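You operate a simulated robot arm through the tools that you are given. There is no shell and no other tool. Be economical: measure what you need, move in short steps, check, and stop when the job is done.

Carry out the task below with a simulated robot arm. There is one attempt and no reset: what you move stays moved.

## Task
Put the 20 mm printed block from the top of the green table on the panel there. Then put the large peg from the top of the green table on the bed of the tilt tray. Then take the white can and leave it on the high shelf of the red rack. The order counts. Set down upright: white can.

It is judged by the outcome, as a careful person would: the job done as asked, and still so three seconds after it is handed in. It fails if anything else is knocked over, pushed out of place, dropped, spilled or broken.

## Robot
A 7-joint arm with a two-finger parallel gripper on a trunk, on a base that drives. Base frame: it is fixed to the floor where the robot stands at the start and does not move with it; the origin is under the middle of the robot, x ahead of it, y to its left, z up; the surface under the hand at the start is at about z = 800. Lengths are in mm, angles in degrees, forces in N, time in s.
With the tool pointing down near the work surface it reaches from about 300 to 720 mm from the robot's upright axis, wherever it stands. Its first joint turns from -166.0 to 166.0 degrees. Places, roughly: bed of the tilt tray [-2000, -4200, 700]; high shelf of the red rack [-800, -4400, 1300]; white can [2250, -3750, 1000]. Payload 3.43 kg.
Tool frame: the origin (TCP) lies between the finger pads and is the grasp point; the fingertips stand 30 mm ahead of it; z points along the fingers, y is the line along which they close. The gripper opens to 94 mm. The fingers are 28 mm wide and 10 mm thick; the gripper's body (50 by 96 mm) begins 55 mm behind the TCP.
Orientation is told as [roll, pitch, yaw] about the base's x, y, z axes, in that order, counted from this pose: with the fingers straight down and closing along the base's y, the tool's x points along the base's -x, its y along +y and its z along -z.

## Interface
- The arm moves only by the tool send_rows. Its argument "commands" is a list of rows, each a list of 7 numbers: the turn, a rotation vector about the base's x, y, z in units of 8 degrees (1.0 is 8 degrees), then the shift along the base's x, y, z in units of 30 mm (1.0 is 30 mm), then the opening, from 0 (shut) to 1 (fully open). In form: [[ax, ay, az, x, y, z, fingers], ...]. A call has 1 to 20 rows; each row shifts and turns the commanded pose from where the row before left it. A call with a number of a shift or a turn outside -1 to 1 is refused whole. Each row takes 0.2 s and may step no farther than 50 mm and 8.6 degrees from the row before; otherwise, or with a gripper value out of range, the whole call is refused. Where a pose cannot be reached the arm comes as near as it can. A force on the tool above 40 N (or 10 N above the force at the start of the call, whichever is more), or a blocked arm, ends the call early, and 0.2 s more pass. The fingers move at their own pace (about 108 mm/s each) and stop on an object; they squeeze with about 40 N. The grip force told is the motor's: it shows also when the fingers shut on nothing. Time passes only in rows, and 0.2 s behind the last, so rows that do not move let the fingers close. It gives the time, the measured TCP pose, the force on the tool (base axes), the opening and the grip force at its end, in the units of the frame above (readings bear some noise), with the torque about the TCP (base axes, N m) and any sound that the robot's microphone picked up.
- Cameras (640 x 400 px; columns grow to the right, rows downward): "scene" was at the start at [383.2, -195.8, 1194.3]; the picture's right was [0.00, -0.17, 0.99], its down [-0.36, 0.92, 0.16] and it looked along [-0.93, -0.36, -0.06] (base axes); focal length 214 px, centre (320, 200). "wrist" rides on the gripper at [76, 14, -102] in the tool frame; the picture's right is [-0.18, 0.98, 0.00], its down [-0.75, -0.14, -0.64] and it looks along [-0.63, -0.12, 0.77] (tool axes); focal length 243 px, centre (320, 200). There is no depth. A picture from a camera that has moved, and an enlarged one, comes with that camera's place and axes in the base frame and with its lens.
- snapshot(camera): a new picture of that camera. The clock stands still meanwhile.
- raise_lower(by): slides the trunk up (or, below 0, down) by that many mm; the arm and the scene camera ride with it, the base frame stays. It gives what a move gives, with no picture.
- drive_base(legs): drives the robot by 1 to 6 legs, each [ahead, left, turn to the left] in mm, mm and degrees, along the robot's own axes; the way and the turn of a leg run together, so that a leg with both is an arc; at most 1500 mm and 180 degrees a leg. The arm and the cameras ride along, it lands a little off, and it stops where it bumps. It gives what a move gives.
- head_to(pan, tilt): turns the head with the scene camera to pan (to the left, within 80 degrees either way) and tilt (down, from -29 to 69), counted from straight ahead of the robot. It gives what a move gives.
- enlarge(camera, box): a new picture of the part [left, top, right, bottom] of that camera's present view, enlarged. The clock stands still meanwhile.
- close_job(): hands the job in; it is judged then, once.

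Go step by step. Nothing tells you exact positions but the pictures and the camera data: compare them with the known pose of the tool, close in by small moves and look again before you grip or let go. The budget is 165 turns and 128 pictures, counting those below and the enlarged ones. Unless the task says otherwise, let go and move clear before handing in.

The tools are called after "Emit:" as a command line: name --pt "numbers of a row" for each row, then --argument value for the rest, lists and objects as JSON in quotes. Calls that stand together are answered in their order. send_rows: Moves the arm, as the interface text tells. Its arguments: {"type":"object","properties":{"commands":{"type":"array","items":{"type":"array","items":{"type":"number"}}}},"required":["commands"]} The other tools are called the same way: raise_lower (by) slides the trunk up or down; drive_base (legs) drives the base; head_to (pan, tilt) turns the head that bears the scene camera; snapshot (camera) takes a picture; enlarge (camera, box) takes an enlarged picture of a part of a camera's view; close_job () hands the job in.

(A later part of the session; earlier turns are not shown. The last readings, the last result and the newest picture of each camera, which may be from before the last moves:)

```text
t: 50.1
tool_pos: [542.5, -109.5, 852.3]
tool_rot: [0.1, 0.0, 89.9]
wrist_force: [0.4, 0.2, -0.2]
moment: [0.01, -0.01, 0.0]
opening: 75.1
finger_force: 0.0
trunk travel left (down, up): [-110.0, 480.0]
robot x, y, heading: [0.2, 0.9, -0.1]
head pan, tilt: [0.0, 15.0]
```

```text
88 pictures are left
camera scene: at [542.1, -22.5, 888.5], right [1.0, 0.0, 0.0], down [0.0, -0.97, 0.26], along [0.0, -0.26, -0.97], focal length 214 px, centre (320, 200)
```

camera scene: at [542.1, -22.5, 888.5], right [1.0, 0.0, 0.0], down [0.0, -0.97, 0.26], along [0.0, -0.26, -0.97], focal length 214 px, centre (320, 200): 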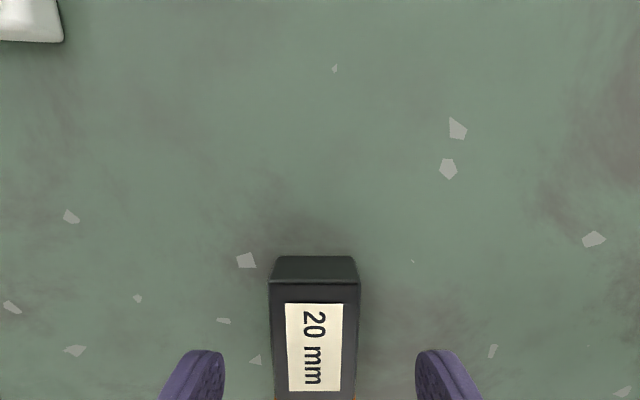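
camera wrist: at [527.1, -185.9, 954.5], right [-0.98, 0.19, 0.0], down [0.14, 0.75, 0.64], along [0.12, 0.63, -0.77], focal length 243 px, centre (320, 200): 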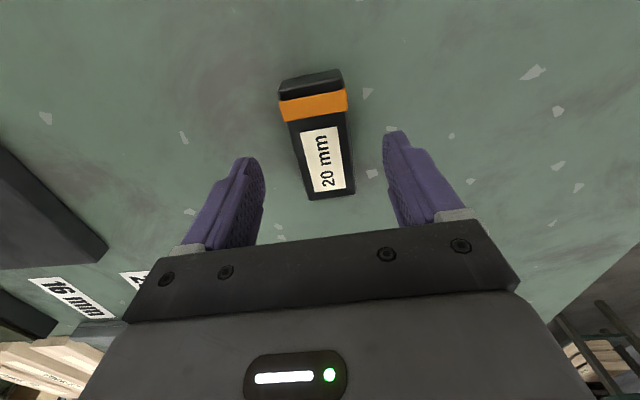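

Emit:
send_rows --pt "0 0 0 -0.07 0 -0.55 0.8" --pt "0 0 0 0 0 0 0.8" --pt "0 0 0 0 0 0 0.2" --pt "0 0 0 0 0 0 0.1" --pt "0 0 0 0 0 0 0.1" --pt "0 0 0 0 0 0 0.1"

Emit:
snapshot --camera "wrist"

```text
t: 51.5
tool_pos: [538.6, -109.4, 834.8]
tool_rot: [0.1, 0.0, 89.9]
wrist_force: [-0.1, 0.0, -0.8]
moment: [0.02, 0.04, 0.02]
opening: 35.3
finger_force: 40.0
trunk travel left (down, up): [-110.0, 480.0]
robot x, y, heading: [-1.7, -0.3, -0.2]
head pan, tilt: [0.0, 15.0]
```

```text
87 pictures are left
camera wrist: at [524.6, -185.9, 937.5], right [-0.98, 0.19, 0.0], down [0.14, 0.75, 0.64], along [0.12, 0.63, -0.77], focal length 243 px, centre (320, 200)
```

wrist: 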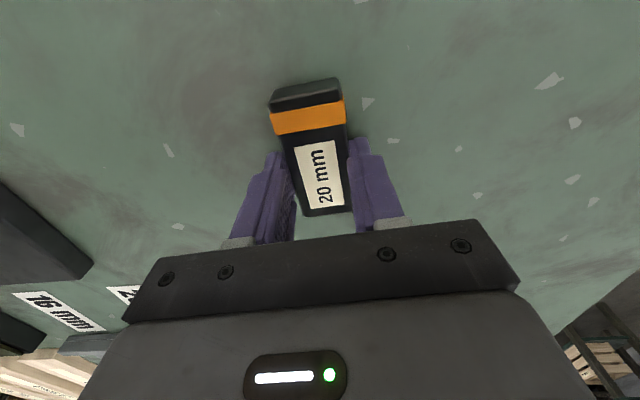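

Gripped at 35 mm. I lift and move toward the Form 72 board, then look.

Emit:
send_rows --pt "0 0 0 0 0 1 0.1" --pt "0 0 0 0 0 1 0.1" --pt "0 0 0 0 0 1 0.1" --pt "0 0 0 0 0 1 0.1" --pt "0 0 0 0.3 -1 0 0.1" --pt "0 0 0 0.3 -1 0 0.1" --pt "0 0 0 0.3 -1 0 0.1" --pt "0 0 0 0 0 0 0.1"

Emit:
head_to --pan 0 --tilt 45

Emit:
snapshot --camera "scene"

Emit:
snapshot --camera "wrist"

```text
t: 53.3
tool_pos: [564.9, -198.6, 955.5]
tool_rot: [0.2, 0.0, 89.9]
wrist_force: [0.2, -0.4, -1.9]
moment: [-0.01, 0.03, 0.02]
opening: 34.9
finger_force: 39.8
trunk travel left (down, up): [-110.0, 480.0]
robot x, y, heading: [2.3, 1.1, 0.1]
head pan, tilt: [0.0, 15.0]
```

```text
t: 54.3
tool_pos: [566.1, -198.3, 956.5]
tool_rot: [0.0, 0.0, 89.9]
wrist_force: [0.9, -0.4, -1.5]
moment: [-0.01, 0.0, 0.0]
opening: 35.5
finger_force: 40.2
trunk travel left (down, up): [-110.0, 480.0]
robot x, y, heading: [3.1, 0.1, -0.1]
head pan, tilt: [0.0, 45.0]
```

```text
86 pictures are left
camera scene: at [566.3, -158.3, 1003.1], right [1.0, 0.0, 0.0], down [0.0, -0.71, 0.71], along [0.0, -0.71, -0.71], focal length 214 px, centre (320, 200)
```

scene: 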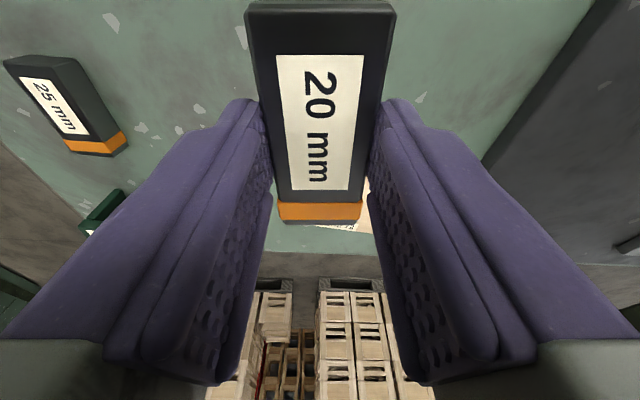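

```text
85 pictures are left
camera wrist: at [551.4, -274.9, 1057.1], right [-0.98, 0.19, 0.0], down [0.14, 0.75, 0.64], along [0.12, 0.63, -0.77], focal length 243 px, centre (320, 200)
```

wrist: 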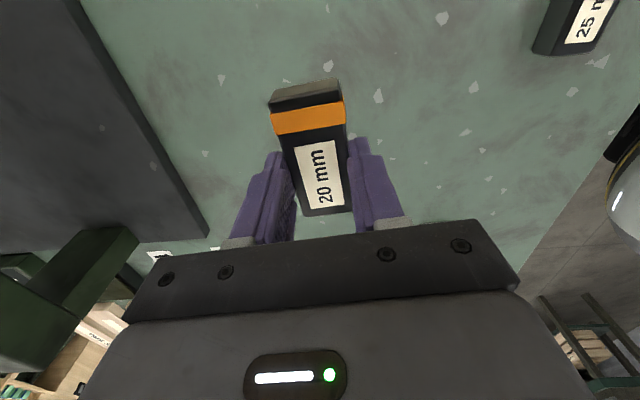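

Emit:
send_rows --pt "0 0 0 0.16 -1 0 0.1" --pt "0 0 0 0.16 -1 0 0.1" --pt "0 0 0 0.16 -1 0 0.1" --pt "0 0 0 0.16 -1 0 0.1" --pt "0 0 0 0.16 -1 0 0.1" --pt "0 0 0 0 0 -1 0.1" --pt "0 0 0 0 0 -1 0.1" --pt "0 0 0 0 0 0 0.1"

Emit:
head_to --pan 0 --tilt 20

Emit:
snapshot --camera "scene"

Emit:
snapshot --camera "wrist"

```text
t: 56.1
tool_pos: [588.2, -349.0, 895.5]
tool_rot: [0.2, 0.0, 89.9]
wrist_force: [-0.2, 0.6, -2.4]
moment: [-0.01, -0.02, -0.01]
opening: 35.3
finger_force: 40.1
trunk travel left (down, up): [-110.0, 480.0]
robot x, y, heading: [-1.3, -1.2, 0.1]
head pan, tilt: [0.0, 45.0]
```

```text
t: 57.0
tool_pos: [588.9, -349.0, 895.7]
tool_rot: [0.1, 0.0, 90.0]
wrist_force: [0.4, 0.8, -1.5]
moment: [-0.02, 0.04, -0.03]
opening: 35.2
finger_force: 39.8
trunk travel left (down, up): [-110.0, 480.0]
robot x, y, heading: [2.7, -2.4, 0.1]
head pan, tilt: [0.0, 20.0]
```

```text
84 pictures are left
camera scene: at [588.9, -270.6, 932.8], right [1.0, 0.0, 0.0], down [0.0, -0.94, 0.34], along [0.0, -0.34, -0.94], focal length 214 px, centre (320, 200)
```

scene: 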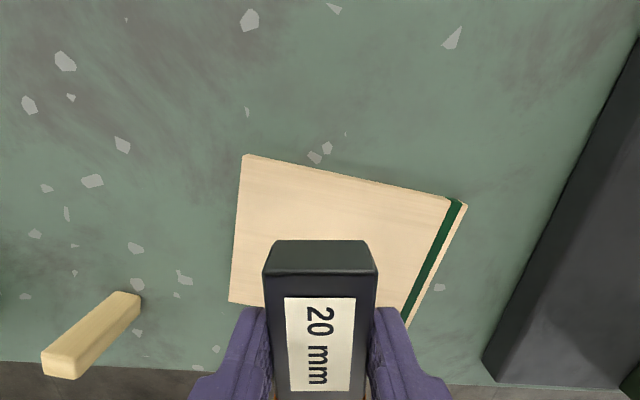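

```text
83 pictures are left
camera wrist: at [574.0, -425.8, 998.5], right [-0.98, 0.19, 0.0], down [0.14, 0.75, 0.64], along [0.12, 0.63, -0.77], focal length 243 px, centre (320, 200)
```

wrist: 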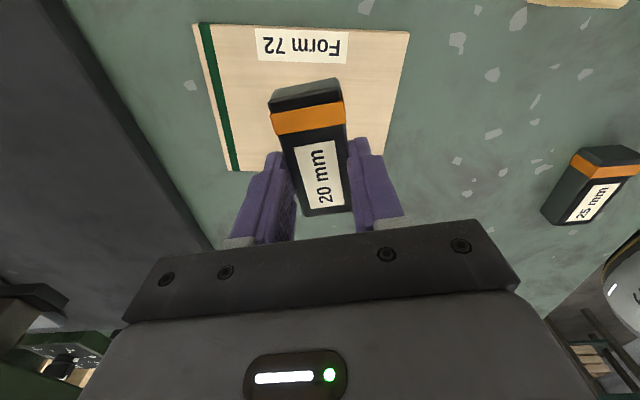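

The block is over the middle of the board. I lower gently until it touches.

Emit:
send_rows --pt "0 0 0 0 -0.1 -1 0.1" --pt "0 0 0 0 0 -0.3 0.1" --pt "0 0 0 0 0 0 0.1"

Emit:
snapshot --camera "scene"

```text
t: 57.8
tool_pos: [589.0, -351.7, 857.9]
tool_rot: [0.0, 0.0, 89.9]
wrist_force: [-0.3, 0.7, -1.3]
moment: [0.01, 0.0, -0.01]
opening: 35.5
finger_force: 40.2
trunk travel left (down, up): [-110.0, 480.0]
robot x, y, heading: [3.0, -0.2, -0.1]
head pan, tilt: [0.0, 20.0]
```

```text
82 pictures are left
camera scene: at [588.9, -273.4, 894.2], right [1.0, 0.0, 0.0], down [0.0, -0.94, 0.34], along [0.0, -0.34, -0.94], focal length 214 px, centre (320, 200)
```

scene: 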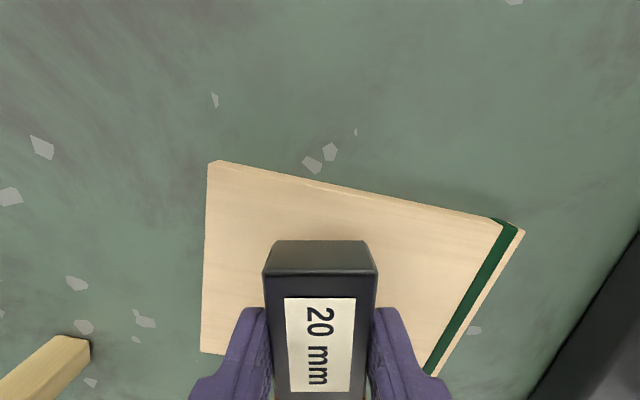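

Emit:
send_rows --pt "0 0 0 0 0 -0.1 0.1" --pt "0 0 0 0 0 -0.1 0.1" --pt "0 0 0 0 0 -0.1 0.1" --pt "0 0 0 0 0 0 0.1"

```text
t: 58.8
tool_pos: [587.4, -352.0, 848.1]
tool_rot: [0.1, -0.1, 89.8]
wrist_force: [-0.2, -0.4, -1.7]
moment: [0.01, 0.02, -0.01]
opening: 35.0
finger_force: 39.8
trunk travel left (down, up): [-110.0, 480.0]
robot x, y, heading: [-0.6, -2.3, 0.2]
head pan, tilt: [0.0, 20.0]
```

Emit:
send_rows --pt "0 0 0 0 0 -0.07 0.1" --pt "0 0 0 0 0 0 0.1"

Emit:
enlarge --camera "wrist" --box '[180, 20, 460, 240]'

```text
t: 59.4
tool_pos: [588.7, -351.5, 845.0]
tool_rot: [0.1, 0.0, 89.8]
wrist_force: [-0.6, 0.5, -1.8]
moment: [0.02, -0.01, 0.0]
opening: 35.4
finger_force: 40.1
trunk travel left (down, up): [-110.0, 480.0]
robot x, y, heading: [0.3, -0.1, 0.1]
head pan, tilt: [0.0, 20.0]
```

```text
1.82 times, centred on (320, 130) of wrist
camera zoom: at [574.2, -427.9, 947.7], right [-0.98, 0.19, 0.0], down [0.14, 0.75, 0.64], along [0.12, 0.63, -0.77], focal length 441 px, centre (320, 327)
```

zoom: 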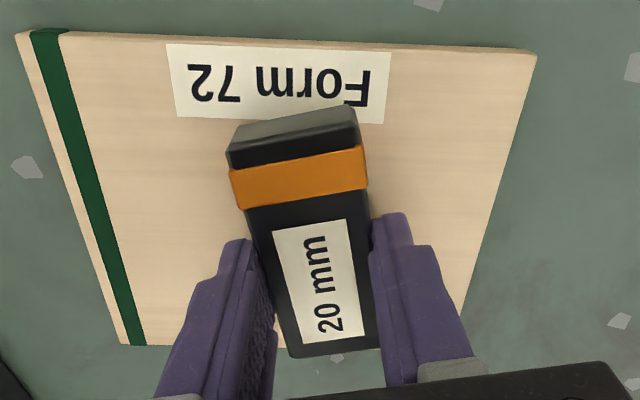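

Emit:
send_rows --pt "0 0 0 0 0 -0.06 0.1" --pt "0 0 0 0 0 -0.06 0.1" --pt "0 0 0 0 0 0 0.1"

```text
t: 60.2
tool_pos: [588.9, -351.2, 843.2]
tool_rot: [-0.2, 0.2, 89.9]
wrist_force: [2.8, -2.3, 29.2]
moment: [0.38, -0.04, -0.03]
opening: 35.4
finger_force: 40.4
trunk travel left (down, up): [-110.0, 480.0]
robot x, y, heading: [0.9, -2.6, 0.1]
head pan, tilt: [0.0, 20.0]
```

Contact at z ≈ 843. I ease off slightly, open and lift clear, then look.

Emit:
send_rows --pt "0 0 0 0 0 0.06 0.1" --pt "0 0 0 0 0 0 0.6" --pt "0 0 0 0 0 0 0.7" --pt "0 0 0 0 0 1 0.7" --pt "0 0 0 0 0 1 0.7" --pt "0 0 0 0 0 1 0.7" --pt "0 0 0 0 0 1 0.7" --pt "0 0 0 0 0 1 0.7" --pt "0 0 0 0 0 0 0.7"

Emit:
snapshot --camera "scene"

```text
t: 62.2
tool_pos: [590.3, -351.6, 993.0]
tool_rot: [0.2, 0.0, 89.8]
wrist_force: [0.6, -0.3, -0.1]
moment: [0.01, 0.04, -0.01]
opening: 65.8
finger_force: 0.0
trunk travel left (down, up): [-110.0, 480.0]
robot x, y, heading: [-1.7, -0.7, 0.1]
head pan, tilt: [0.0, 20.0]
```

```text
80 pictures are left
camera scene: at [590.2, -273.1, 1030.3], right [1.0, 0.0, 0.0], down [0.0, -0.94, 0.34], along [0.0, -0.34, -0.94], focal length 214 px, centre (320, 200)
```

scene: 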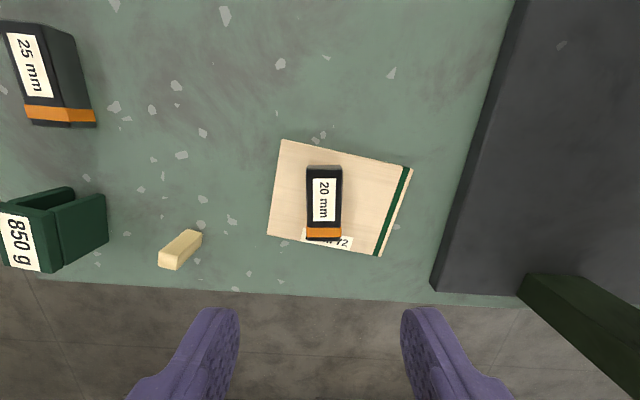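

The 20 mm block rests on the board. Next the pegs, which are beyond reach from here, so I drive left along the table and look at them closely.

Emit:
drive_base --legs '[[0, 330, 0]]'

Emit:
send_rows --pt "0 0 0 0 1 0 1" --pt "0 0 0 0 1 0 1" --pt "0 0 0 0 1 0 1" --pt "0 0 0 0 1 0 1" --pt "0 0 0 0 1 0 1" --pt "0 0 0 0 1 0 1" --pt "0 0 0 0 1 0 1" --pt "0 0 0 0 1 0 1" --pt "0 0 0 0 1 0 1" --pt "0 0 0 0 1 0 1" --pt "0 0 0 0 0 0 1"

Emit:
head_to --pan 0 --tilt 0

Emit:
snapshot --camera "scene"

Emit:
snapshot --camera "wrist"

```text
t: 64.3
tool_pos: [589.9, -19.9, 993.7]
tool_rot: [0.1, -0.1, 89.8]
wrist_force: [-0.7, -0.1, -0.8]
moment: [0.01, 0.02, 0.01]
opening: 65.8
finger_force: 0.2
trunk travel left (down, up): [-110.0, 480.0]
robot x, y, heading: [-1.5, 333.3, -0.1]
head pan, tilt: [0.0, 20.0]
```

```text
t: 66.8
tool_pos: [589.1, 280.6, 993.7]
tool_rot: [0.0, 0.0, 89.8]
wrist_force: [0.3, 0.7, -0.9]
moment: [-0.01, 0.02, -0.01]
opening: 94.1
finger_force: 0.1
trunk travel left (down, up): [-110.0, 480.0]
robot x, y, heading: [2.5, 334.9, 0.1]
head pan, tilt: [0.0, 20.0]
```

```text
t: 67.6
tool_pos: [589.2, 279.0, 993.2]
tool_rot: [0.0, -0.1, 89.7]
wrist_force: [0.3, 0.0, -0.2]
moment: [-0.04, 0.0, 0.03]
opening: 94.0
finger_force: 0.1
trunk travel left (down, up): [-110.0, 480.0]
robot x, y, heading: [-2.3, 333.2, -0.3]
head pan, tilt: [0.0, 0.0]
```

```text
79 pictures are left
camera scene: at [589.0, 390.4, 1032.9], right [1.0, 0.0, 0.0], down [0.0, -1.0, 0.0], along [0.0, 0.0, -1.0], focal length 214 px, centre (320, 200)
```

scene: 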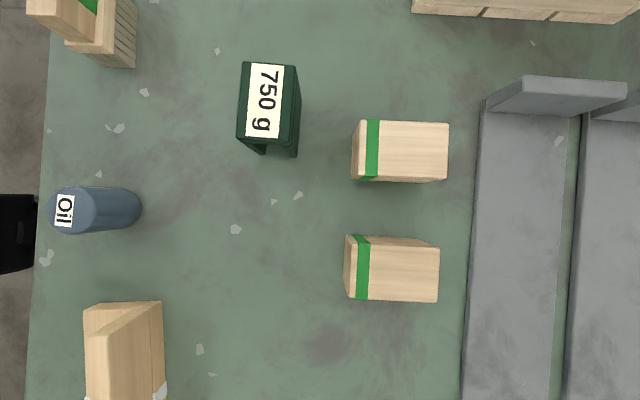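

```text
78 pictures are left
camera wrist: at [573.6, 203.0, 1095.5], right [-0.98, 0.19, 0.0], down [0.14, 0.75, 0.64], along [0.12, 0.63, -0.77], focal length 243 px, centre (320, 200)
```

wrist: 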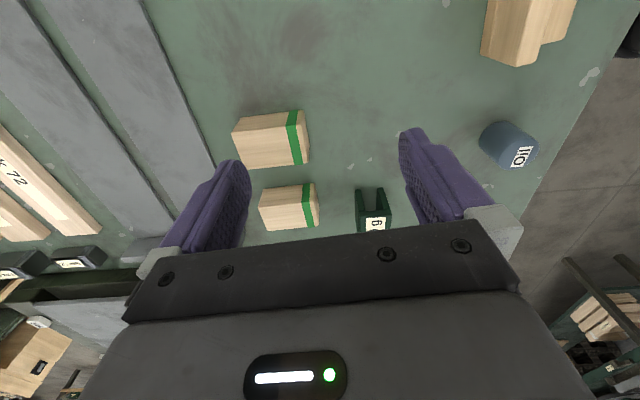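

Emit:
enlarge --camera "scene" --box '[320, 100, 480, 200]'

Emit:
enlarge --camera "scene" --box '[320, 220, 480, 320]'

```text
4.00 times, centred on (400, 150) of scene
camera zoom: at [589.0, 390.4, 1032.9], right [1.0, 0.0, 0.0], down [0.0, -1.0, 0.0], along [0.0, 0.0, -1.0], focal length 858 px, centre (0, 400)
```

zoom: 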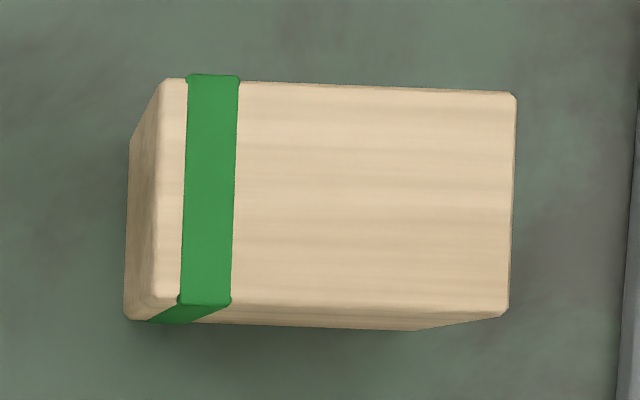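

```text
4.00 times, centred on (400, 270) of scene
camera zoom: at [589.0, 390.4, 1032.9], right [1.0, 0.0, 0.0], down [0.0, -1.0, 0.0], along [0.0, 0.0, -1.0], focal length 858 px, centre (0, -80)
```

zoom: 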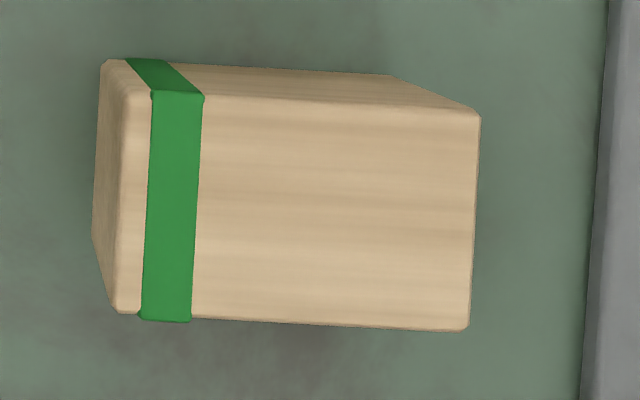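

The two banded blocks are identical, so neither is clearly "the large peg". I look at the remaining items: the crate's inside, the area behind it and the small dark boxes.

Emit:
raise_lower --by 220

Emit:
send_rows --pt "0 0 0 0 1 0 1" --pt "0 0 0 0 1 0 1" --pt "0 0 0 0 1 0 1" --pt "0 0 0 0 1 0 1" --pt "0 0 0 0 1 0 1" --pt "0 0 0 0 1 0 1" --pt "0 0 0 0 0 0 1"

Emit:
head_to --pan 0 --tilt 0

Emit:
snapshot --camera "scene"

Emit:
head_to --pan -40 --tilt 0

Emit:
snapshot --camera "scene"

```text
t: 69.9
tool_pos: [587.5, 279.7, 1213.0]
tool_rot: [0.1, 0.1, 89.8]
wrist_force: [-0.7, -0.2, -0.2]
moment: [0.02, -0.02, -0.01]
opening: 93.9
finger_force: 0.1
trunk travel left (down, up): [-330.0, 260.0]
robot x, y, heading: [-0.5, 329.6, -0.4]
head pan, tilt: [0.0, 0.0]
```

```text
t: 71.5
tool_pos: [588.6, 459.7, 1213.3]
tool_rot: [0.1, -0.1, 89.8]
wrist_force: [0.7, 0.3, -0.4]
moment: [0.03, 0.03, -0.02]
opening: 93.9
finger_force: 0.0
trunk travel left (down, up): [-330.0, 260.0]
robot x, y, heading: [3.1, 328.9, -0.1]
head pan, tilt: [0.0, 0.0]
```

```text
t: 72.1
tool_pos: [587.7, 458.9, 1213.3]
tool_rot: [0.1, 0.0, 89.8]
wrist_force: [-0.2, 0.5, -0.2]
moment: [0.02, 0.0, -0.02]
opening: 94.1
finger_force: 0.0
trunk travel left (down, up): [-330.0, 260.0]
robot x, y, heading: [0.6, 331.9, -0.1]
head pan, tilt: [0.0, 0.0]
```

```text
75 pictures are left
camera scene: at [588.1, 570.7, 1253.1], right [1.0, 0.0, 0.0], down [0.0, -1.0, 0.0], along [0.0, 0.0, -1.0], focal length 214 px, centre (320, 200)
```

scene: 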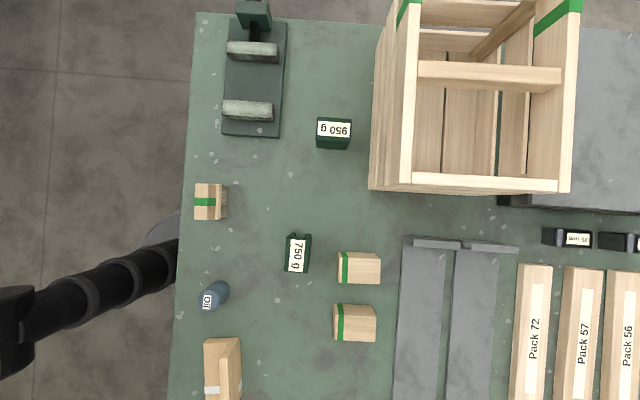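

```text
t: 73.2
tool_pos: [587.1, 459.7, 1213.7]
tool_rot: [0.1, -0.1, 89.8]
wrist_force: [-0.9, 0.1, -0.5]
moment: [-0.02, 0.0, 0.0]
opening: 94.0
finger_force: 0.0
trunk travel left (down, up): [-330.0, 260.0]
robot x, y, heading: [0.9, 332.5, -0.1]
head pan, tilt: [-40.0, 0.0]
```

```text
74 pictures are left
camera scene: at [646.0, 570.4, 1274.0], right [0.77, 0.0, 0.64], down [0.0, -1.0, 0.0], along [0.64, 0.0, -0.77], focal length 214 px, centre (320, 200)
```

scene: 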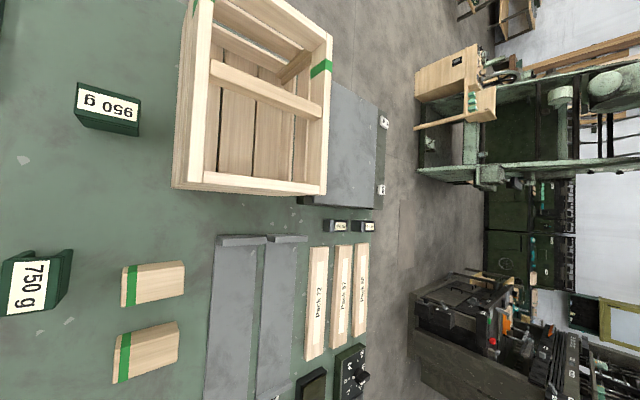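

Emit:
enlarge --camera "scene" --box '[300, 80, 400, 245]'

Emit:
enlarge --camera "scene" --box '[90, 220, 330, 400]'

Emit:
enlarge --camera "wrist" --box '[0, 0, 640, 400]'

```text
2.42 times, centred on (350, 162) of scene
camera zoom: at [646.0, 570.4, 1274.0], right [0.77, 0.0, 0.64], down [0.0, -1.0, 0.0], along [0.64, 0.0, -0.77], focal length 520 px, centre (247, 291)
```

zoom: 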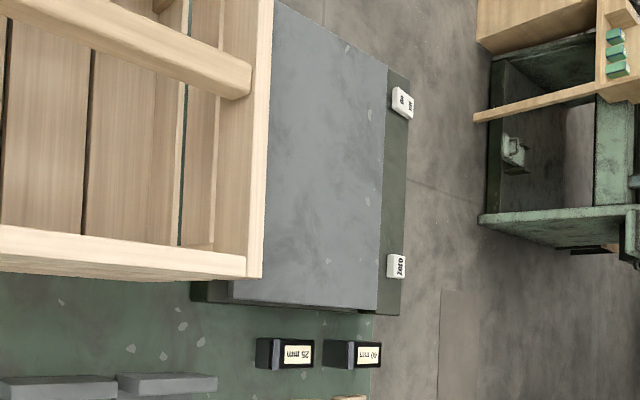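

```text
2.22 times, centred on (210, 310) of scene
camera zoom: at [646.0, 570.4, 1274.0], right [0.77, 0.0, 0.64], down [0.0, -1.0, 0.0], along [0.64, 0.0, -0.77], focal length 477 px, centre (564, -44)
```

zoom: 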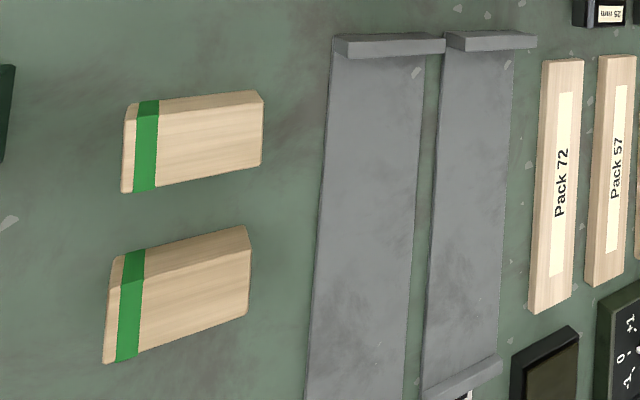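

```text
1.00 times, centred on (320, 200) of wrist (not enlarged: the box is as wide or as high as the picture)
camera zoom: at [572.7, 383.1, 1315.6], right [-0.98, 0.19, 0.0], down [0.14, 0.75, 0.64], along [0.12, 0.63, -0.77], focal length 243 px, centre (320, 200)
```

zoom: 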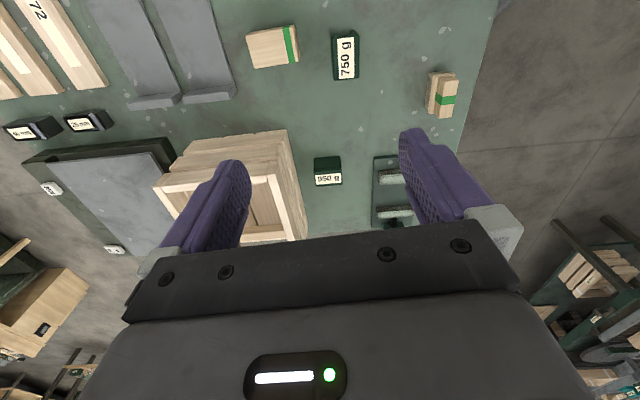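

The extra dark boxes read 25 mm and 40 mm; the crate is empty, so the pegs must be the two green-banded wooden bars. They may differ slightly in size, so I will use the gripper as a caliper, first on the nearer-right one.

Emit:
send_rows --pt "0 0 -0.35 0.55 -1 0 1" --pt "0 0 0 0.55 -1 0 1" --pt "0 0 0 0.55 -1 0 1" --pt "0 0 0 0.55 -1 0 1" --pt "0 0 0 0 -0.37 0 1" --pt "0 0 0 0 0 0 1"

Emit:
raise_lower --by -300

Emit:
head_to --pan 0 --tilt 30

Emit:
snapshot --camera "scene"

Emit:
snapshot --camera "wrist"

```text
t: 74.6
tool_pos: [653.4, 328.0, 1212.4]
tool_rot: [0.1, 0.0, 87.1]
wrist_force: [0.5, 0.5, -0.1]
moment: [0.01, -0.02, 0.0]
opening: 93.9
finger_force: 0.0
trunk travel left (down, up): [-330.0, 260.0]
robot x, y, heading: [-0.2, 333.7, 0.1]
head pan, tilt: [-40.0, 0.0]
```

```text
t: 77.6
tool_pos: [653.8, 329.5, 914.1]
tool_rot: [0.1, 0.0, 87.0]
wrist_force: [0.6, 0.6, -0.3]
moment: [-0.01, 0.02, -0.02]
opening: 93.8
finger_force: 0.0
trunk travel left (down, up): [-30.0, 560.0]
robot x, y, heading: [0.9, 335.5, -0.2]
head pan, tilt: [-40.0, 0.0]
```

```text
t: 78.7
tool_pos: [654.6, 328.4, 913.9]
tool_rot: [0.1, 0.1, 87.0]
wrist_force: [0.7, 0.4, 0.5]
moment: [-0.03, -0.02, 0.02]
opening: 94.0
finger_force: 0.1
trunk travel left (down, up): [-30.0, 560.0]
robot x, y, heading: [-1.8, 334.5, 0.0]
head pan, tilt: [0.0, 30.0]
```

```text
70 pictures are left
camera scene: at [657.8, 390.9, 952.4], right [1.0, -0.05, 0.0], down [-0.05, -0.87, 0.5], along [-0.03, -0.5, -0.87], focal length 214 px, centre (320, 200)
```

scene: 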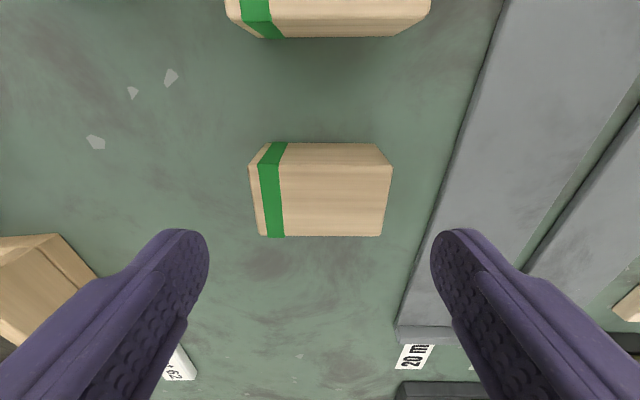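

```text
69 pictures are left
camera wrist: at [635.8, 252.6, 1015.4], right [-0.97, 0.24, 0.0], down [0.18, 0.75, 0.64], along [0.15, 0.62, -0.77], focal length 243 px, centre (320, 200)
```

wrist: 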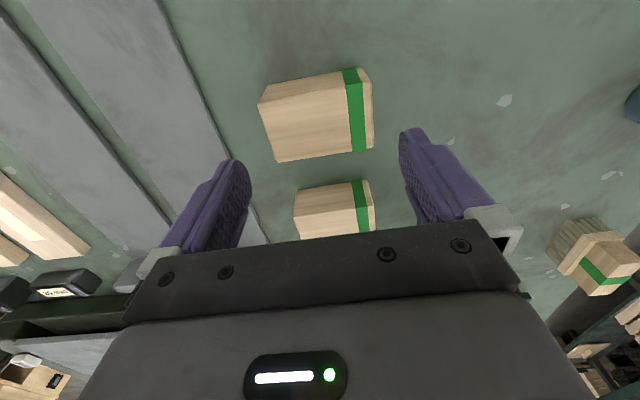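

Emit:
send_rows --pt "0 0 0 0 0 -1 1" --pt "0 0 0 0 0 -1 1" --pt "0 0 0 0 0 -0.55 1" --pt "0 0 0 0 0 0 1"

Emit:
send_rows --pt "0 0 0 0 0 0 0.75" --pt "0 0 0 0 0 0 0.75" --pt "0 0 0 0 0 0 0.6" --pt "0 0 0 0 0 0 0.6"

Emit:
snapshot --camera "scene"

```text
t: 79.7
tool_pos: [654.1, 329.3, 836.1]
tool_rot: [0.0, 0.0, 86.9]
wrist_force: [0.2, -0.6, 0.7]
moment: [-0.02, 0.03, -0.02]
opening: 94.2
finger_force: 0.0
trunk travel left (down, up): [-30.0, 560.0]
robot x, y, heading: [2.2, 332.3, 0.2]
head pan, tilt: [0.0, 30.0]
```

```text
t: 80.7
tool_pos: [655.4, 328.2, 836.1]
tool_rot: [0.1, 0.0, 87.0]
wrist_force: [1.1, 0.2, -0.2]
moment: [-0.01, -0.02, 0.01]
opening: 83.9
finger_force: 40.1
trunk travel left (down, up): [-30.0, 560.0]
robot x, y, heading: [4.0, 332.4, -0.0]
head pan, tilt: [0.0, 30.0]
```

```text
68 pictures are left
camera scene: at [659.1, 391.1, 875.7], right [1.0, -0.05, 0.0], down [-0.04, -0.86, 0.5], along [-0.03, -0.5, -0.87], focal length 214 px, centre (320, 200)
```

scene: 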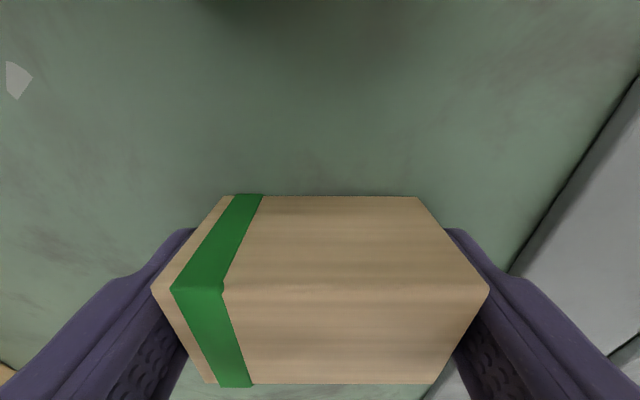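

Length here reads 83.9. I release and measure the other one.

Emit:
send_rows --pt "0 0 0 0 0 0 1" --pt "0 0 0 0 0 0 1" --pt "0 0 0 0 0 1 1" --pt "0 0 0 0 0 1 1" --pt "0 0 0 0 0 1 1" --pt "0 0 0 0.23 1 0 1" --pt "0 0 0 0 1 0 1" --pt "0 0 0 0 1 0 1" --pt "0 0 0 0 0.54 0 1" --pt "0 0 0 0 0 -1 1" --pt "0 0 0 0 0 0 1"

Emit:
snapshot --camera "scene"

```text
t: 83.0
tool_pos: [662.0, 435.4, 894.8]
tool_rot: [0.2, 0.0, 87.0]
wrist_force: [0.1, -0.1, -1.1]
moment: [-0.01, 0.05, -0.03]
opening: 93.9
finger_force: 0.1
trunk travel left (down, up): [-30.0, 560.0]
robot x, y, heading: [0.3, 330.8, -0.3]
head pan, tilt: [0.0, 30.0]
```

```text
67 pictures are left
camera scene: at [664.9, 497.7, 935.2], right [1.0, -0.05, 0.0], down [-0.04, -0.86, 0.5], along [-0.03, -0.5, -0.87], focal length 214 px, centre (320, 200)
```

scene: 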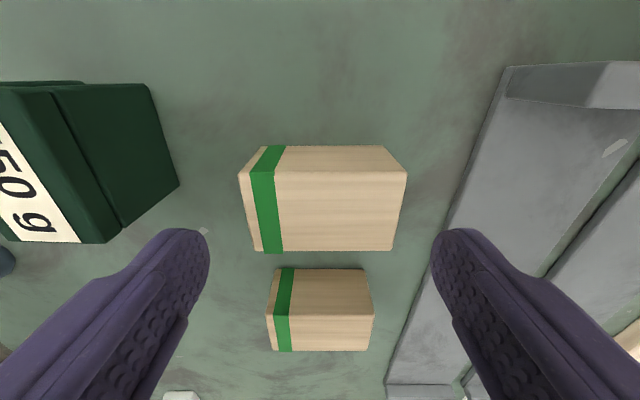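

Emit:
send_rows --pt "0 0 0 0 0 -1 1" --pt "0 0 0 0 0 -0.97 1" --pt "0 0 0 0 0 0 1" --pt "0 0 0 0 0 0 0.75" --pt "0 0 0 0 0 0 0.75" --pt "0 0 0 0 0 0 0.6" --pt "0 0 0 0 0 0 0.6"

Emit:
send_rows --pt "0 0 0 0 0 0 0.6"

Emit:
snapshot --camera "scene"

```text
t: 84.7
tool_pos: [661.0, 434.3, 838.3]
tool_rot: [0.0, 0.0, 87.0]
wrist_force: [-0.2, 0.4, 0.2]
moment: [-0.02, 0.02, 0.0]
opening: 83.6
finger_force: 39.4
trunk travel left (down, up): [-30.0, 560.0]
robot x, y, heading: [-0.9, 333.8, -0.1]
head pan, tilt: [0.0, 30.0]
```

```text
t: 85.0
tool_pos: [660.2, 434.3, 838.7]
tool_rot: [0.1, -0.1, 87.0]
wrist_force: [-0.3, 0.0, -0.1]
moment: [-0.01, -0.01, 0.01]
opening: 83.8
finger_force: 40.0
trunk travel left (down, up): [-30.0, 560.0]
robot x, y, heading: [-0.5, 330.4, -0.2]
head pan, tilt: [0.0, 30.0]
```

```text
66 pictures are left
camera scene: at [664.0, 497.2, 876.9], right [1.0, -0.05, 0.0], down [-0.04, -0.86, 0.5], along [-0.03, -0.5, -0.87], focal length 214 px, centre (320, 200)
```

scene: 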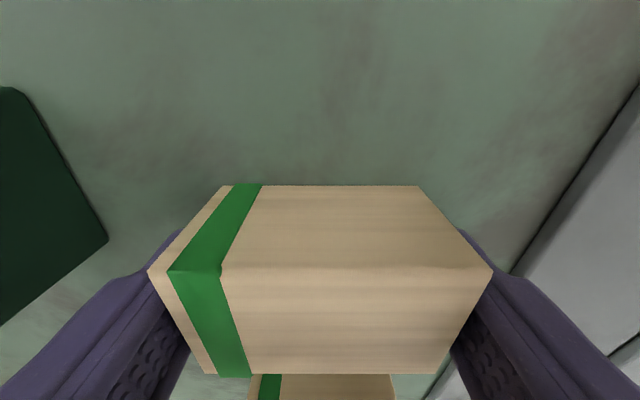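

Both are ~84 mm long. I turn the hand 90° to compare widths.

Emit:
send_rows --pt "0 0 0 0 0 0 1" --pt "0 0 0 0 0 0 1" --pt "0 0 0 0 0 1 1" --pt "0 0 0 0 0 1 1" --pt "0 0 0 0 0 1 1" --pt "0 0 -1 0 0 0 1" --pt "0 0 -1 0 0 0 1" --pt "0 0 -1 0 0 0 1" --pt "0 0 -1 0 0 0 1" --pt "0 0 -1 0 0 0 1" --pt "0 0 -1 0 0 0 1" --pt "0 0 -1 0 0 0 1" --pt "0 0 -1 0 0 0 1" --pt "0 0 -1 0 0 0 1" --pt "0 0 -1 0 0 0 1" --pt "0 0 -1 0 0 0 1" --pt "0 0 -0.25 0 0 0 1" --pt "0 0 0 0 -0.18 0 1"

Emit:
send_rows --pt "0 0 0 0 0 -1 1" --pt "0 0 0 0 0 -1 1" --pt "0 0 0 0 0 0 1"

Emit:
snapshot --camera "wrist"

```text
t: 88.8
tool_pos: [661.3, 428.8, 928.2]
tool_rot: [0.0, -0.1, -3.2]
wrist_force: [0.6, -0.1, 0.3]
moment: [0.03, -0.02, 0.01]
opening: 94.1
finger_force: 0.1
trunk travel left (down, up): [-30.0, 560.0]
robot x, y, heading: [1.4, 329.6, -0.2]
head pan, tilt: [0.0, 30.0]
```

```text
t: 89.7
tool_pos: [662.2, 431.1, 865.0]
tool_rot: [0.0, 0.0, -3.0]
wrist_force: [-0.2, 0.0, -1.1]
moment: [-0.03, 0.0, -0.03]
opening: 93.8
finger_force: 0.1
trunk travel left (down, up): [-30.0, 560.0]
robot x, y, heading: [0.2, 331.8, 0.0]
head pan, tilt: [0.0, 30.0]
```

```text
65 pictures are left
camera wrist: at [586.2, 448.1, 968.8], right [0.24, 0.97, 0.0], down [0.75, -0.18, 0.64], along [0.62, -0.15, -0.77], focal length 243 px, centre (320, 200)
```

wrist: 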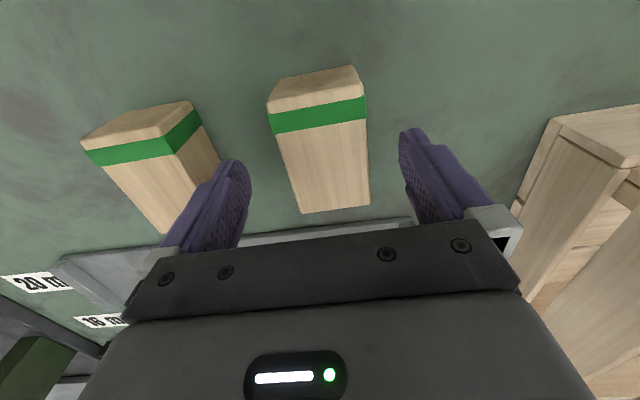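

Emit:
send_rows --pt "0 0 0 0 0 -0.93 1" --pt "0 0 0 0 0 0 1" --pt "0 0 0 0 0 0 0.5" --pt "0 0 0 0 0 0 0.4" --pt "0 0 0 0 0 0 0.4" --pt "0 0 0 0 0 0 0.4"

Emit:
send_rows --pt "0 0 0 0 0 0 1" --pt "0 0 0 0 0 0 1" --pt "0 0 0 0 0 1 1" --pt "0 0 0 0 0 1 1" --pt "0 0 0 -0.25 -1 0 1" --pt "0 0 0 0 -1 0 1" --pt "0 0 0 0 -1 0 1" --pt "0 0 0 0 -0.63 0 1" --pt "0 0 0 0 0 -1 1" --pt "0 0 0 0 0 0 1"

Emit:
snapshot --camera "wrist"

```text
t: 91.0
tool_pos: [662.0, 429.9, 839.1]
tool_rot: [0.0, -0.1, -3.1]
wrist_force: [0.5, 0.1, 0.0]
moment: [0.0, -0.03, 0.02]
opening: 53.7
finger_force: 40.4
trunk travel left (down, up): [-30.0, 560.0]
robot x, y, heading: [0.9, 334.3, 0.0]
head pan, tilt: [0.0, 30.0]
```

```text
t: 93.2
tool_pos: [654.9, 320.3, 869.9]
tool_rot: [0.0, 0.0, -3.0]
wrist_force: [-0.7, 0.5, 0.9]
moment: [-0.01, -0.01, 0.03]
opening: 94.2
finger_force: 0.0
trunk travel left (down, up): [-30.0, 560.0]
robot x, y, heading: [2.0, 331.5, -0.1]
head pan, tilt: [0.0, 30.0]
```

```text
64 pictures are left
camera wrist: at [579.4, 338.2, 971.6], right [0.24, 0.97, 0.0], down [0.75, -0.18, 0.64], along [0.62, -0.15, -0.77], focal length 243 px, centre (320, 200)
```

wrist: 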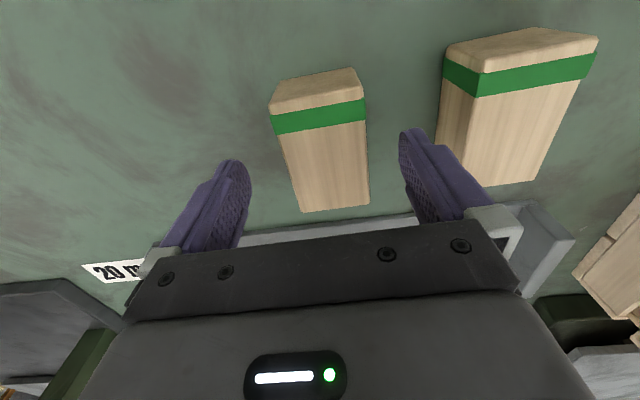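

Emit:
send_rows --pt "0 0 0 0 0 -1 1" --pt "0 0 0 0 0 0 1" --pt "0 0 0 0 0 0 0.5" --pt "0 0 0 0 0 0 0.4" --pt "0 0 0 0 0 0 0.4" --pt "0 0 0 0 0 0 0.4"

Emit:
snapshot --camera "wrist"

```text
t: 94.7
tool_pos: [654.4, 318.9, 839.6]
tool_rot: [0.0, 0.0, -3.0]
wrist_force: [-0.5, 0.2, 0.5]
moment: [0.05, 0.02, 0.03]
opening: 53.8
finger_force: 40.2
trunk travel left (down, up): [-30.0, 560.0]
robot x, y, heading: [1.3, 334.3, -0.0]
head pan, tilt: [0.0, 30.0]
```

```text
63 pictures are left
camera wrist: at [578.1, 337.6, 941.6], right [0.24, 0.97, 0.0], down [0.75, -0.18, 0.64], along [0.62, -0.15, -0.77], focal length 243 px, centre (320, 200)
```

wrist: 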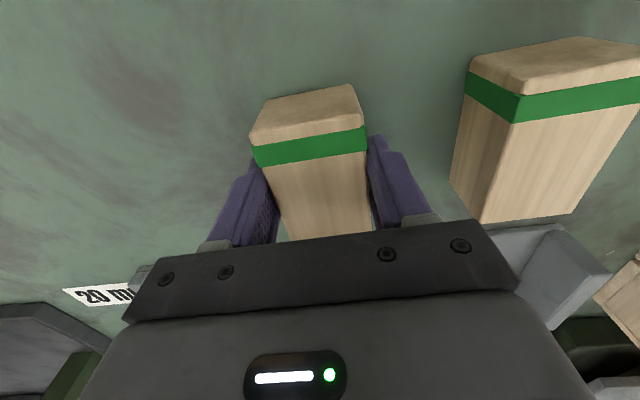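

The two banded bars are identical, so they are not it. A small pale bar lies near the right edge by the board; I release, drive back right and inspect it and its surroundings.

Emit:
send_rows --pt "0 0 0 0 0 0 1" --pt "0 0 0 0 0 0 1" --pt "0 0 0 0 0 1 1" --pt "0 0 0 0 0 1 1" --pt "0 0 0 0 0 1 1" --pt "0 0 0 0 0 1 1" --pt "0 0 0 -1 0 1 1" --pt "0 0 0 -1 0 1 1" --pt "0 0 0 -1 0 0 1" --pt "0 0 0 -1 0 0 1" --pt "0 0 0 -1 0 0 1" --pt "0 0 0 -1 0 0 1" --pt "0 0 0 -1 0 0 1" --pt "0 0 0 -1 -1 0 1" --pt "0 0 0 0 -1 0 1" --pt "0 0 0 0 -1 0 1" --pt "0 0 0 0 -1 0 1" --pt "0 0 0 0 -1 0 1" --pt "0 0 0 0 -1 0 1" --pt "0 0 0 0 0 0 1"

Emit:
drive_base --legs '[[0, -480, 0]]'

Emit:
head_to --pan 0 --tilt 10

Emit:
snapshot --camera "scene"

Emit:
snapshot --camera "wrist"

```text
t: 98.8
tool_pos: [412.3, 138.4, 1020.0]
tool_rot: [0.1, 0.1, -3.1]
wrist_force: [0.5, -0.7, 1.0]
moment: [0.01, 0.03, -0.02]
opening: 94.2
finger_force: 0.1
trunk travel left (down, up): [-30.0, 560.0]
robot x, y, heading: [1.9, 332.3, -0.4]
head pan, tilt: [0.0, 30.0]
```

```text
t: 101.7
tool_pos: [418.0, -337.7, 1020.2]
tool_rot: [0.0, 0.0, -2.1]
wrist_force: [-0.5, 0.3, -0.5]
moment: [-0.03, -0.01, 0.01]
opening: 94.1
finger_force: 0.0
trunk travel left (down, up): [-30.0, 560.0]
robot x, y, heading: [-0.1, -148.2, 0.6]
head pan, tilt: [0.0, 30.0]
```

```text
t: 102.5
tool_pos: [418.3, -339.2, 1019.9]
tool_rot: [0.0, 0.0, -2.1]
wrist_force: [-0.5, 0.2, 0.5]
moment: [-0.03, 0.03, -0.01]
opening: 93.8
finger_force: 0.0
trunk travel left (down, up): [-30.0, 560.0]
robot x, y, heading: [2.4, -151.3, 0.8]
head pan, tilt: [0.0, 10.0]
```

```text
62 pictures are left
camera scene: at [512.0, -341.1, 1056.7], right [-0.04, -1.0, 0.0], down [-0.98, 0.04, 0.17], along [-0.17, 0.01, -0.98], focal length 214 px, centre (320, 200)
```

scene: 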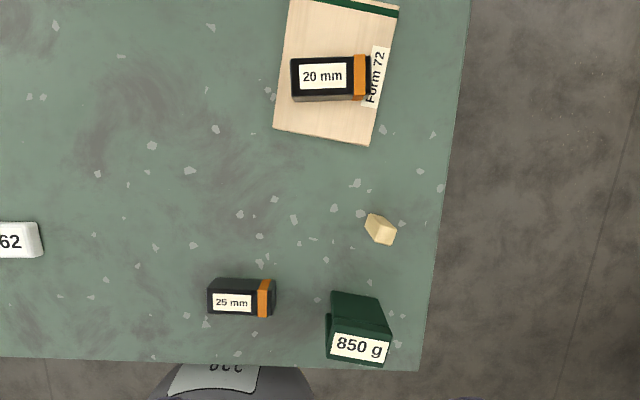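

```text
61 pictures are left
camera wrist: at [342.1, -322.1, 1122.3], right [0.22, 0.98, 0.0], down [0.75, -0.17, 0.64], along [0.63, -0.14, -0.77], focal length 243 px, centre (320, 200)
```

wrist: 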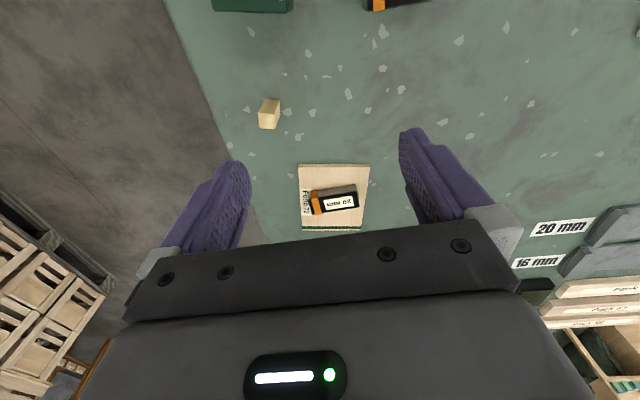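

Emit:
enlarge --camera "scene" --box '[330, 190, 430, 260]'

Emit:
enlarge --camera "wrist" --box '[220, 70, 320, 150]'

```text
5.71 times, centred on (380, 225) of scene
camera zoom: at [512.0, -341.1, 1056.7], right [-0.04, -1.0, 0.0], down [-0.98, 0.04, 0.17], along [-0.17, 0.01, -0.98], focal length 1226 px, centre (-23, 57)
```

zoom: 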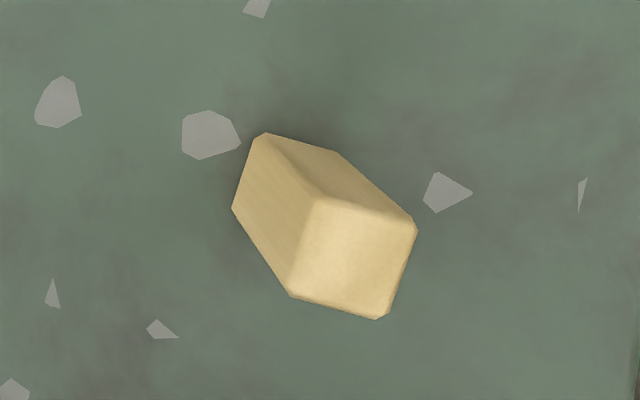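

```text
5.00 times, centred on (270, 110) of wrist
camera zoom: at [342.1, -322.1, 1122.3], right [0.22, 0.98, 0.0], down [0.75, -0.17, 0.64], along [0.63, -0.14, -0.77], focal length 1213 px, centre (570, 650)
```

zoom: 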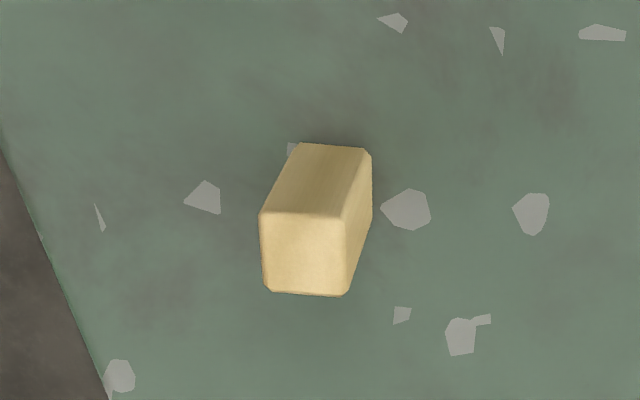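

It is a small square peg standing upright, about 18 mm square and 47 mm tall, at about (437, -405), turned about -18°. It is the only peg-like item, so I take it as the large peg and go above it.

Emit:
send_rows --pt "0 0 -1 0.3 -1 0 0.8" --pt "0 0 -1 0.3 -1 0 0.7" --pt "0 0 0 0 -0.2 -1 0.7" --pt "0 0 0 0 0 -1 0.7" --pt "0 0 0 0 0 -1 0.7" --pt "0 0 0 0 0 0 0.7"

Emit:
head_to --pan 0 --tilt 30

Emit:
snapshot --camera "scene"

Emit:
snapshot --camera "wrist"

```text
t: 104.0
tool_pos: [436.3, -402.7, 929.8]
tool_rot: [0.0, 0.0, -18.1]
wrist_force: [-0.6, -0.1, 0.4]
moment: [0.02, -0.04, 0.0]
opening: 65.8
finger_force: 0.1
trunk travel left (down, up): [-30.0, 560.0]
robot x, y, heading: [5.7, -152.5, 0.9]
head pan, tilt: [0.0, 10.0]
```

```text
t: 104.8
tool_pos: [436.8, -403.2, 930.5]
tool_rot: [0.0, 0.0, -18.0]
wrist_force: [-0.6, 1.2, 0.2]
moment: [0.02, -0.03, -0.01]
opening: 65.8
finger_force: 0.1
trunk travel left (down, up): [-30.0, 560.0]
robot x, y, heading: [3.6, -151.3, 0.7]
head pan, tilt: [0.0, 30.0]
```

```text
58 pictures are left
camera scene: at [494.9, -420.3, 969.0], right [-0.31, -0.95, 0.0], down [-0.82, 0.27, 0.5], along [-0.47, 0.16, -0.87], focal length 214 px, centre (320, 200)
```

scene: 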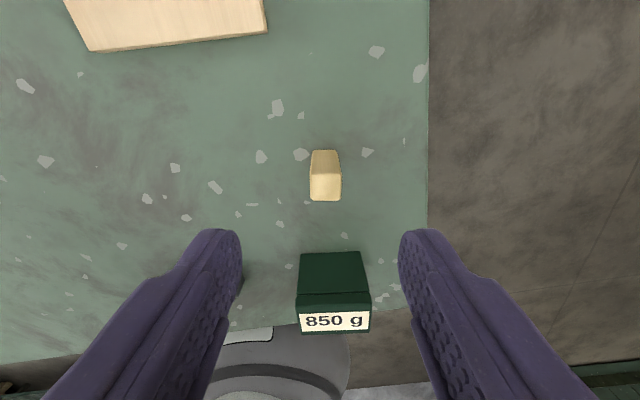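

```text
57 pictures are left
camera wrist: at [367.8, -365.3, 1032.1], right [0.48, 0.88, 0.0], down [0.67, -0.37, 0.64], along [0.56, -0.31, -0.77], focal length 243 px, centre (320, 200)
```

wrist: 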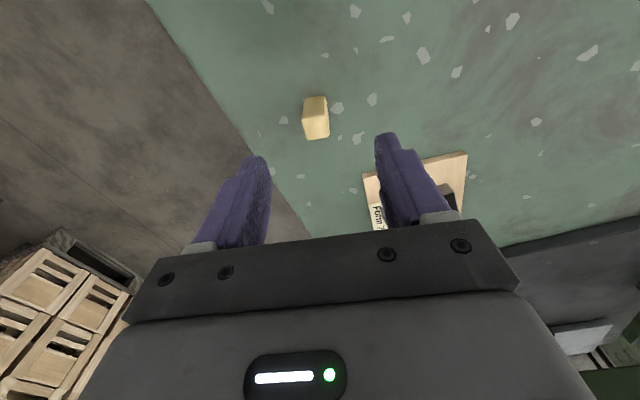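

Emit:
send_rows --pt "0 0 0 0 -0.05 -1 0.7" --pt "0 0 0 0 0 -1 0.7" --pt "0 0 0 0 0 -1 0.7" --pt "0 0 0 0 0 -0.2 0.7" --pt "0 0 0 0 0 0 0.7"

Emit:
snapshot --camera "wrist"

```text
t: 106.0
tool_pos: [435.3, -404.5, 835.0]
tool_rot: [0.0, -0.1, -18.1]
wrist_force: [0.1, -0.6, 0.1]
moment: [0.01, -0.02, -0.02]
opening: 65.7
finger_force: 0.1
trunk travel left (down, up): [-30.0, 560.0]
robot x, y, heading: [2.3, -153.2, 0.9]
head pan, tilt: [0.0, 30.0]
```

```text
56 pictures are left
camera wrist: at [366.9, -368.1, 936.4], right [0.48, 0.88, 0.0], down [0.67, -0.37, 0.64], along [0.56, -0.31, -0.77], focal length 243 px, centre (320, 200)
```

wrist: 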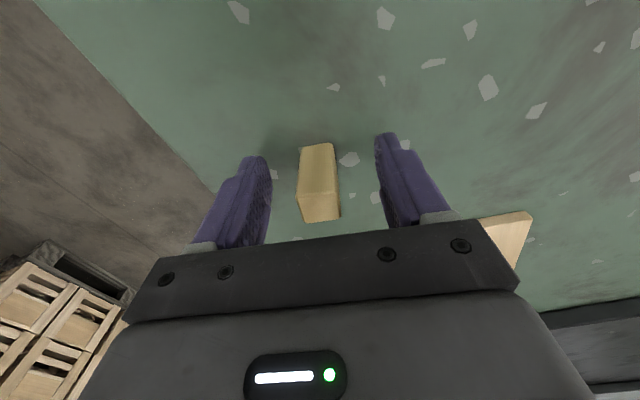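

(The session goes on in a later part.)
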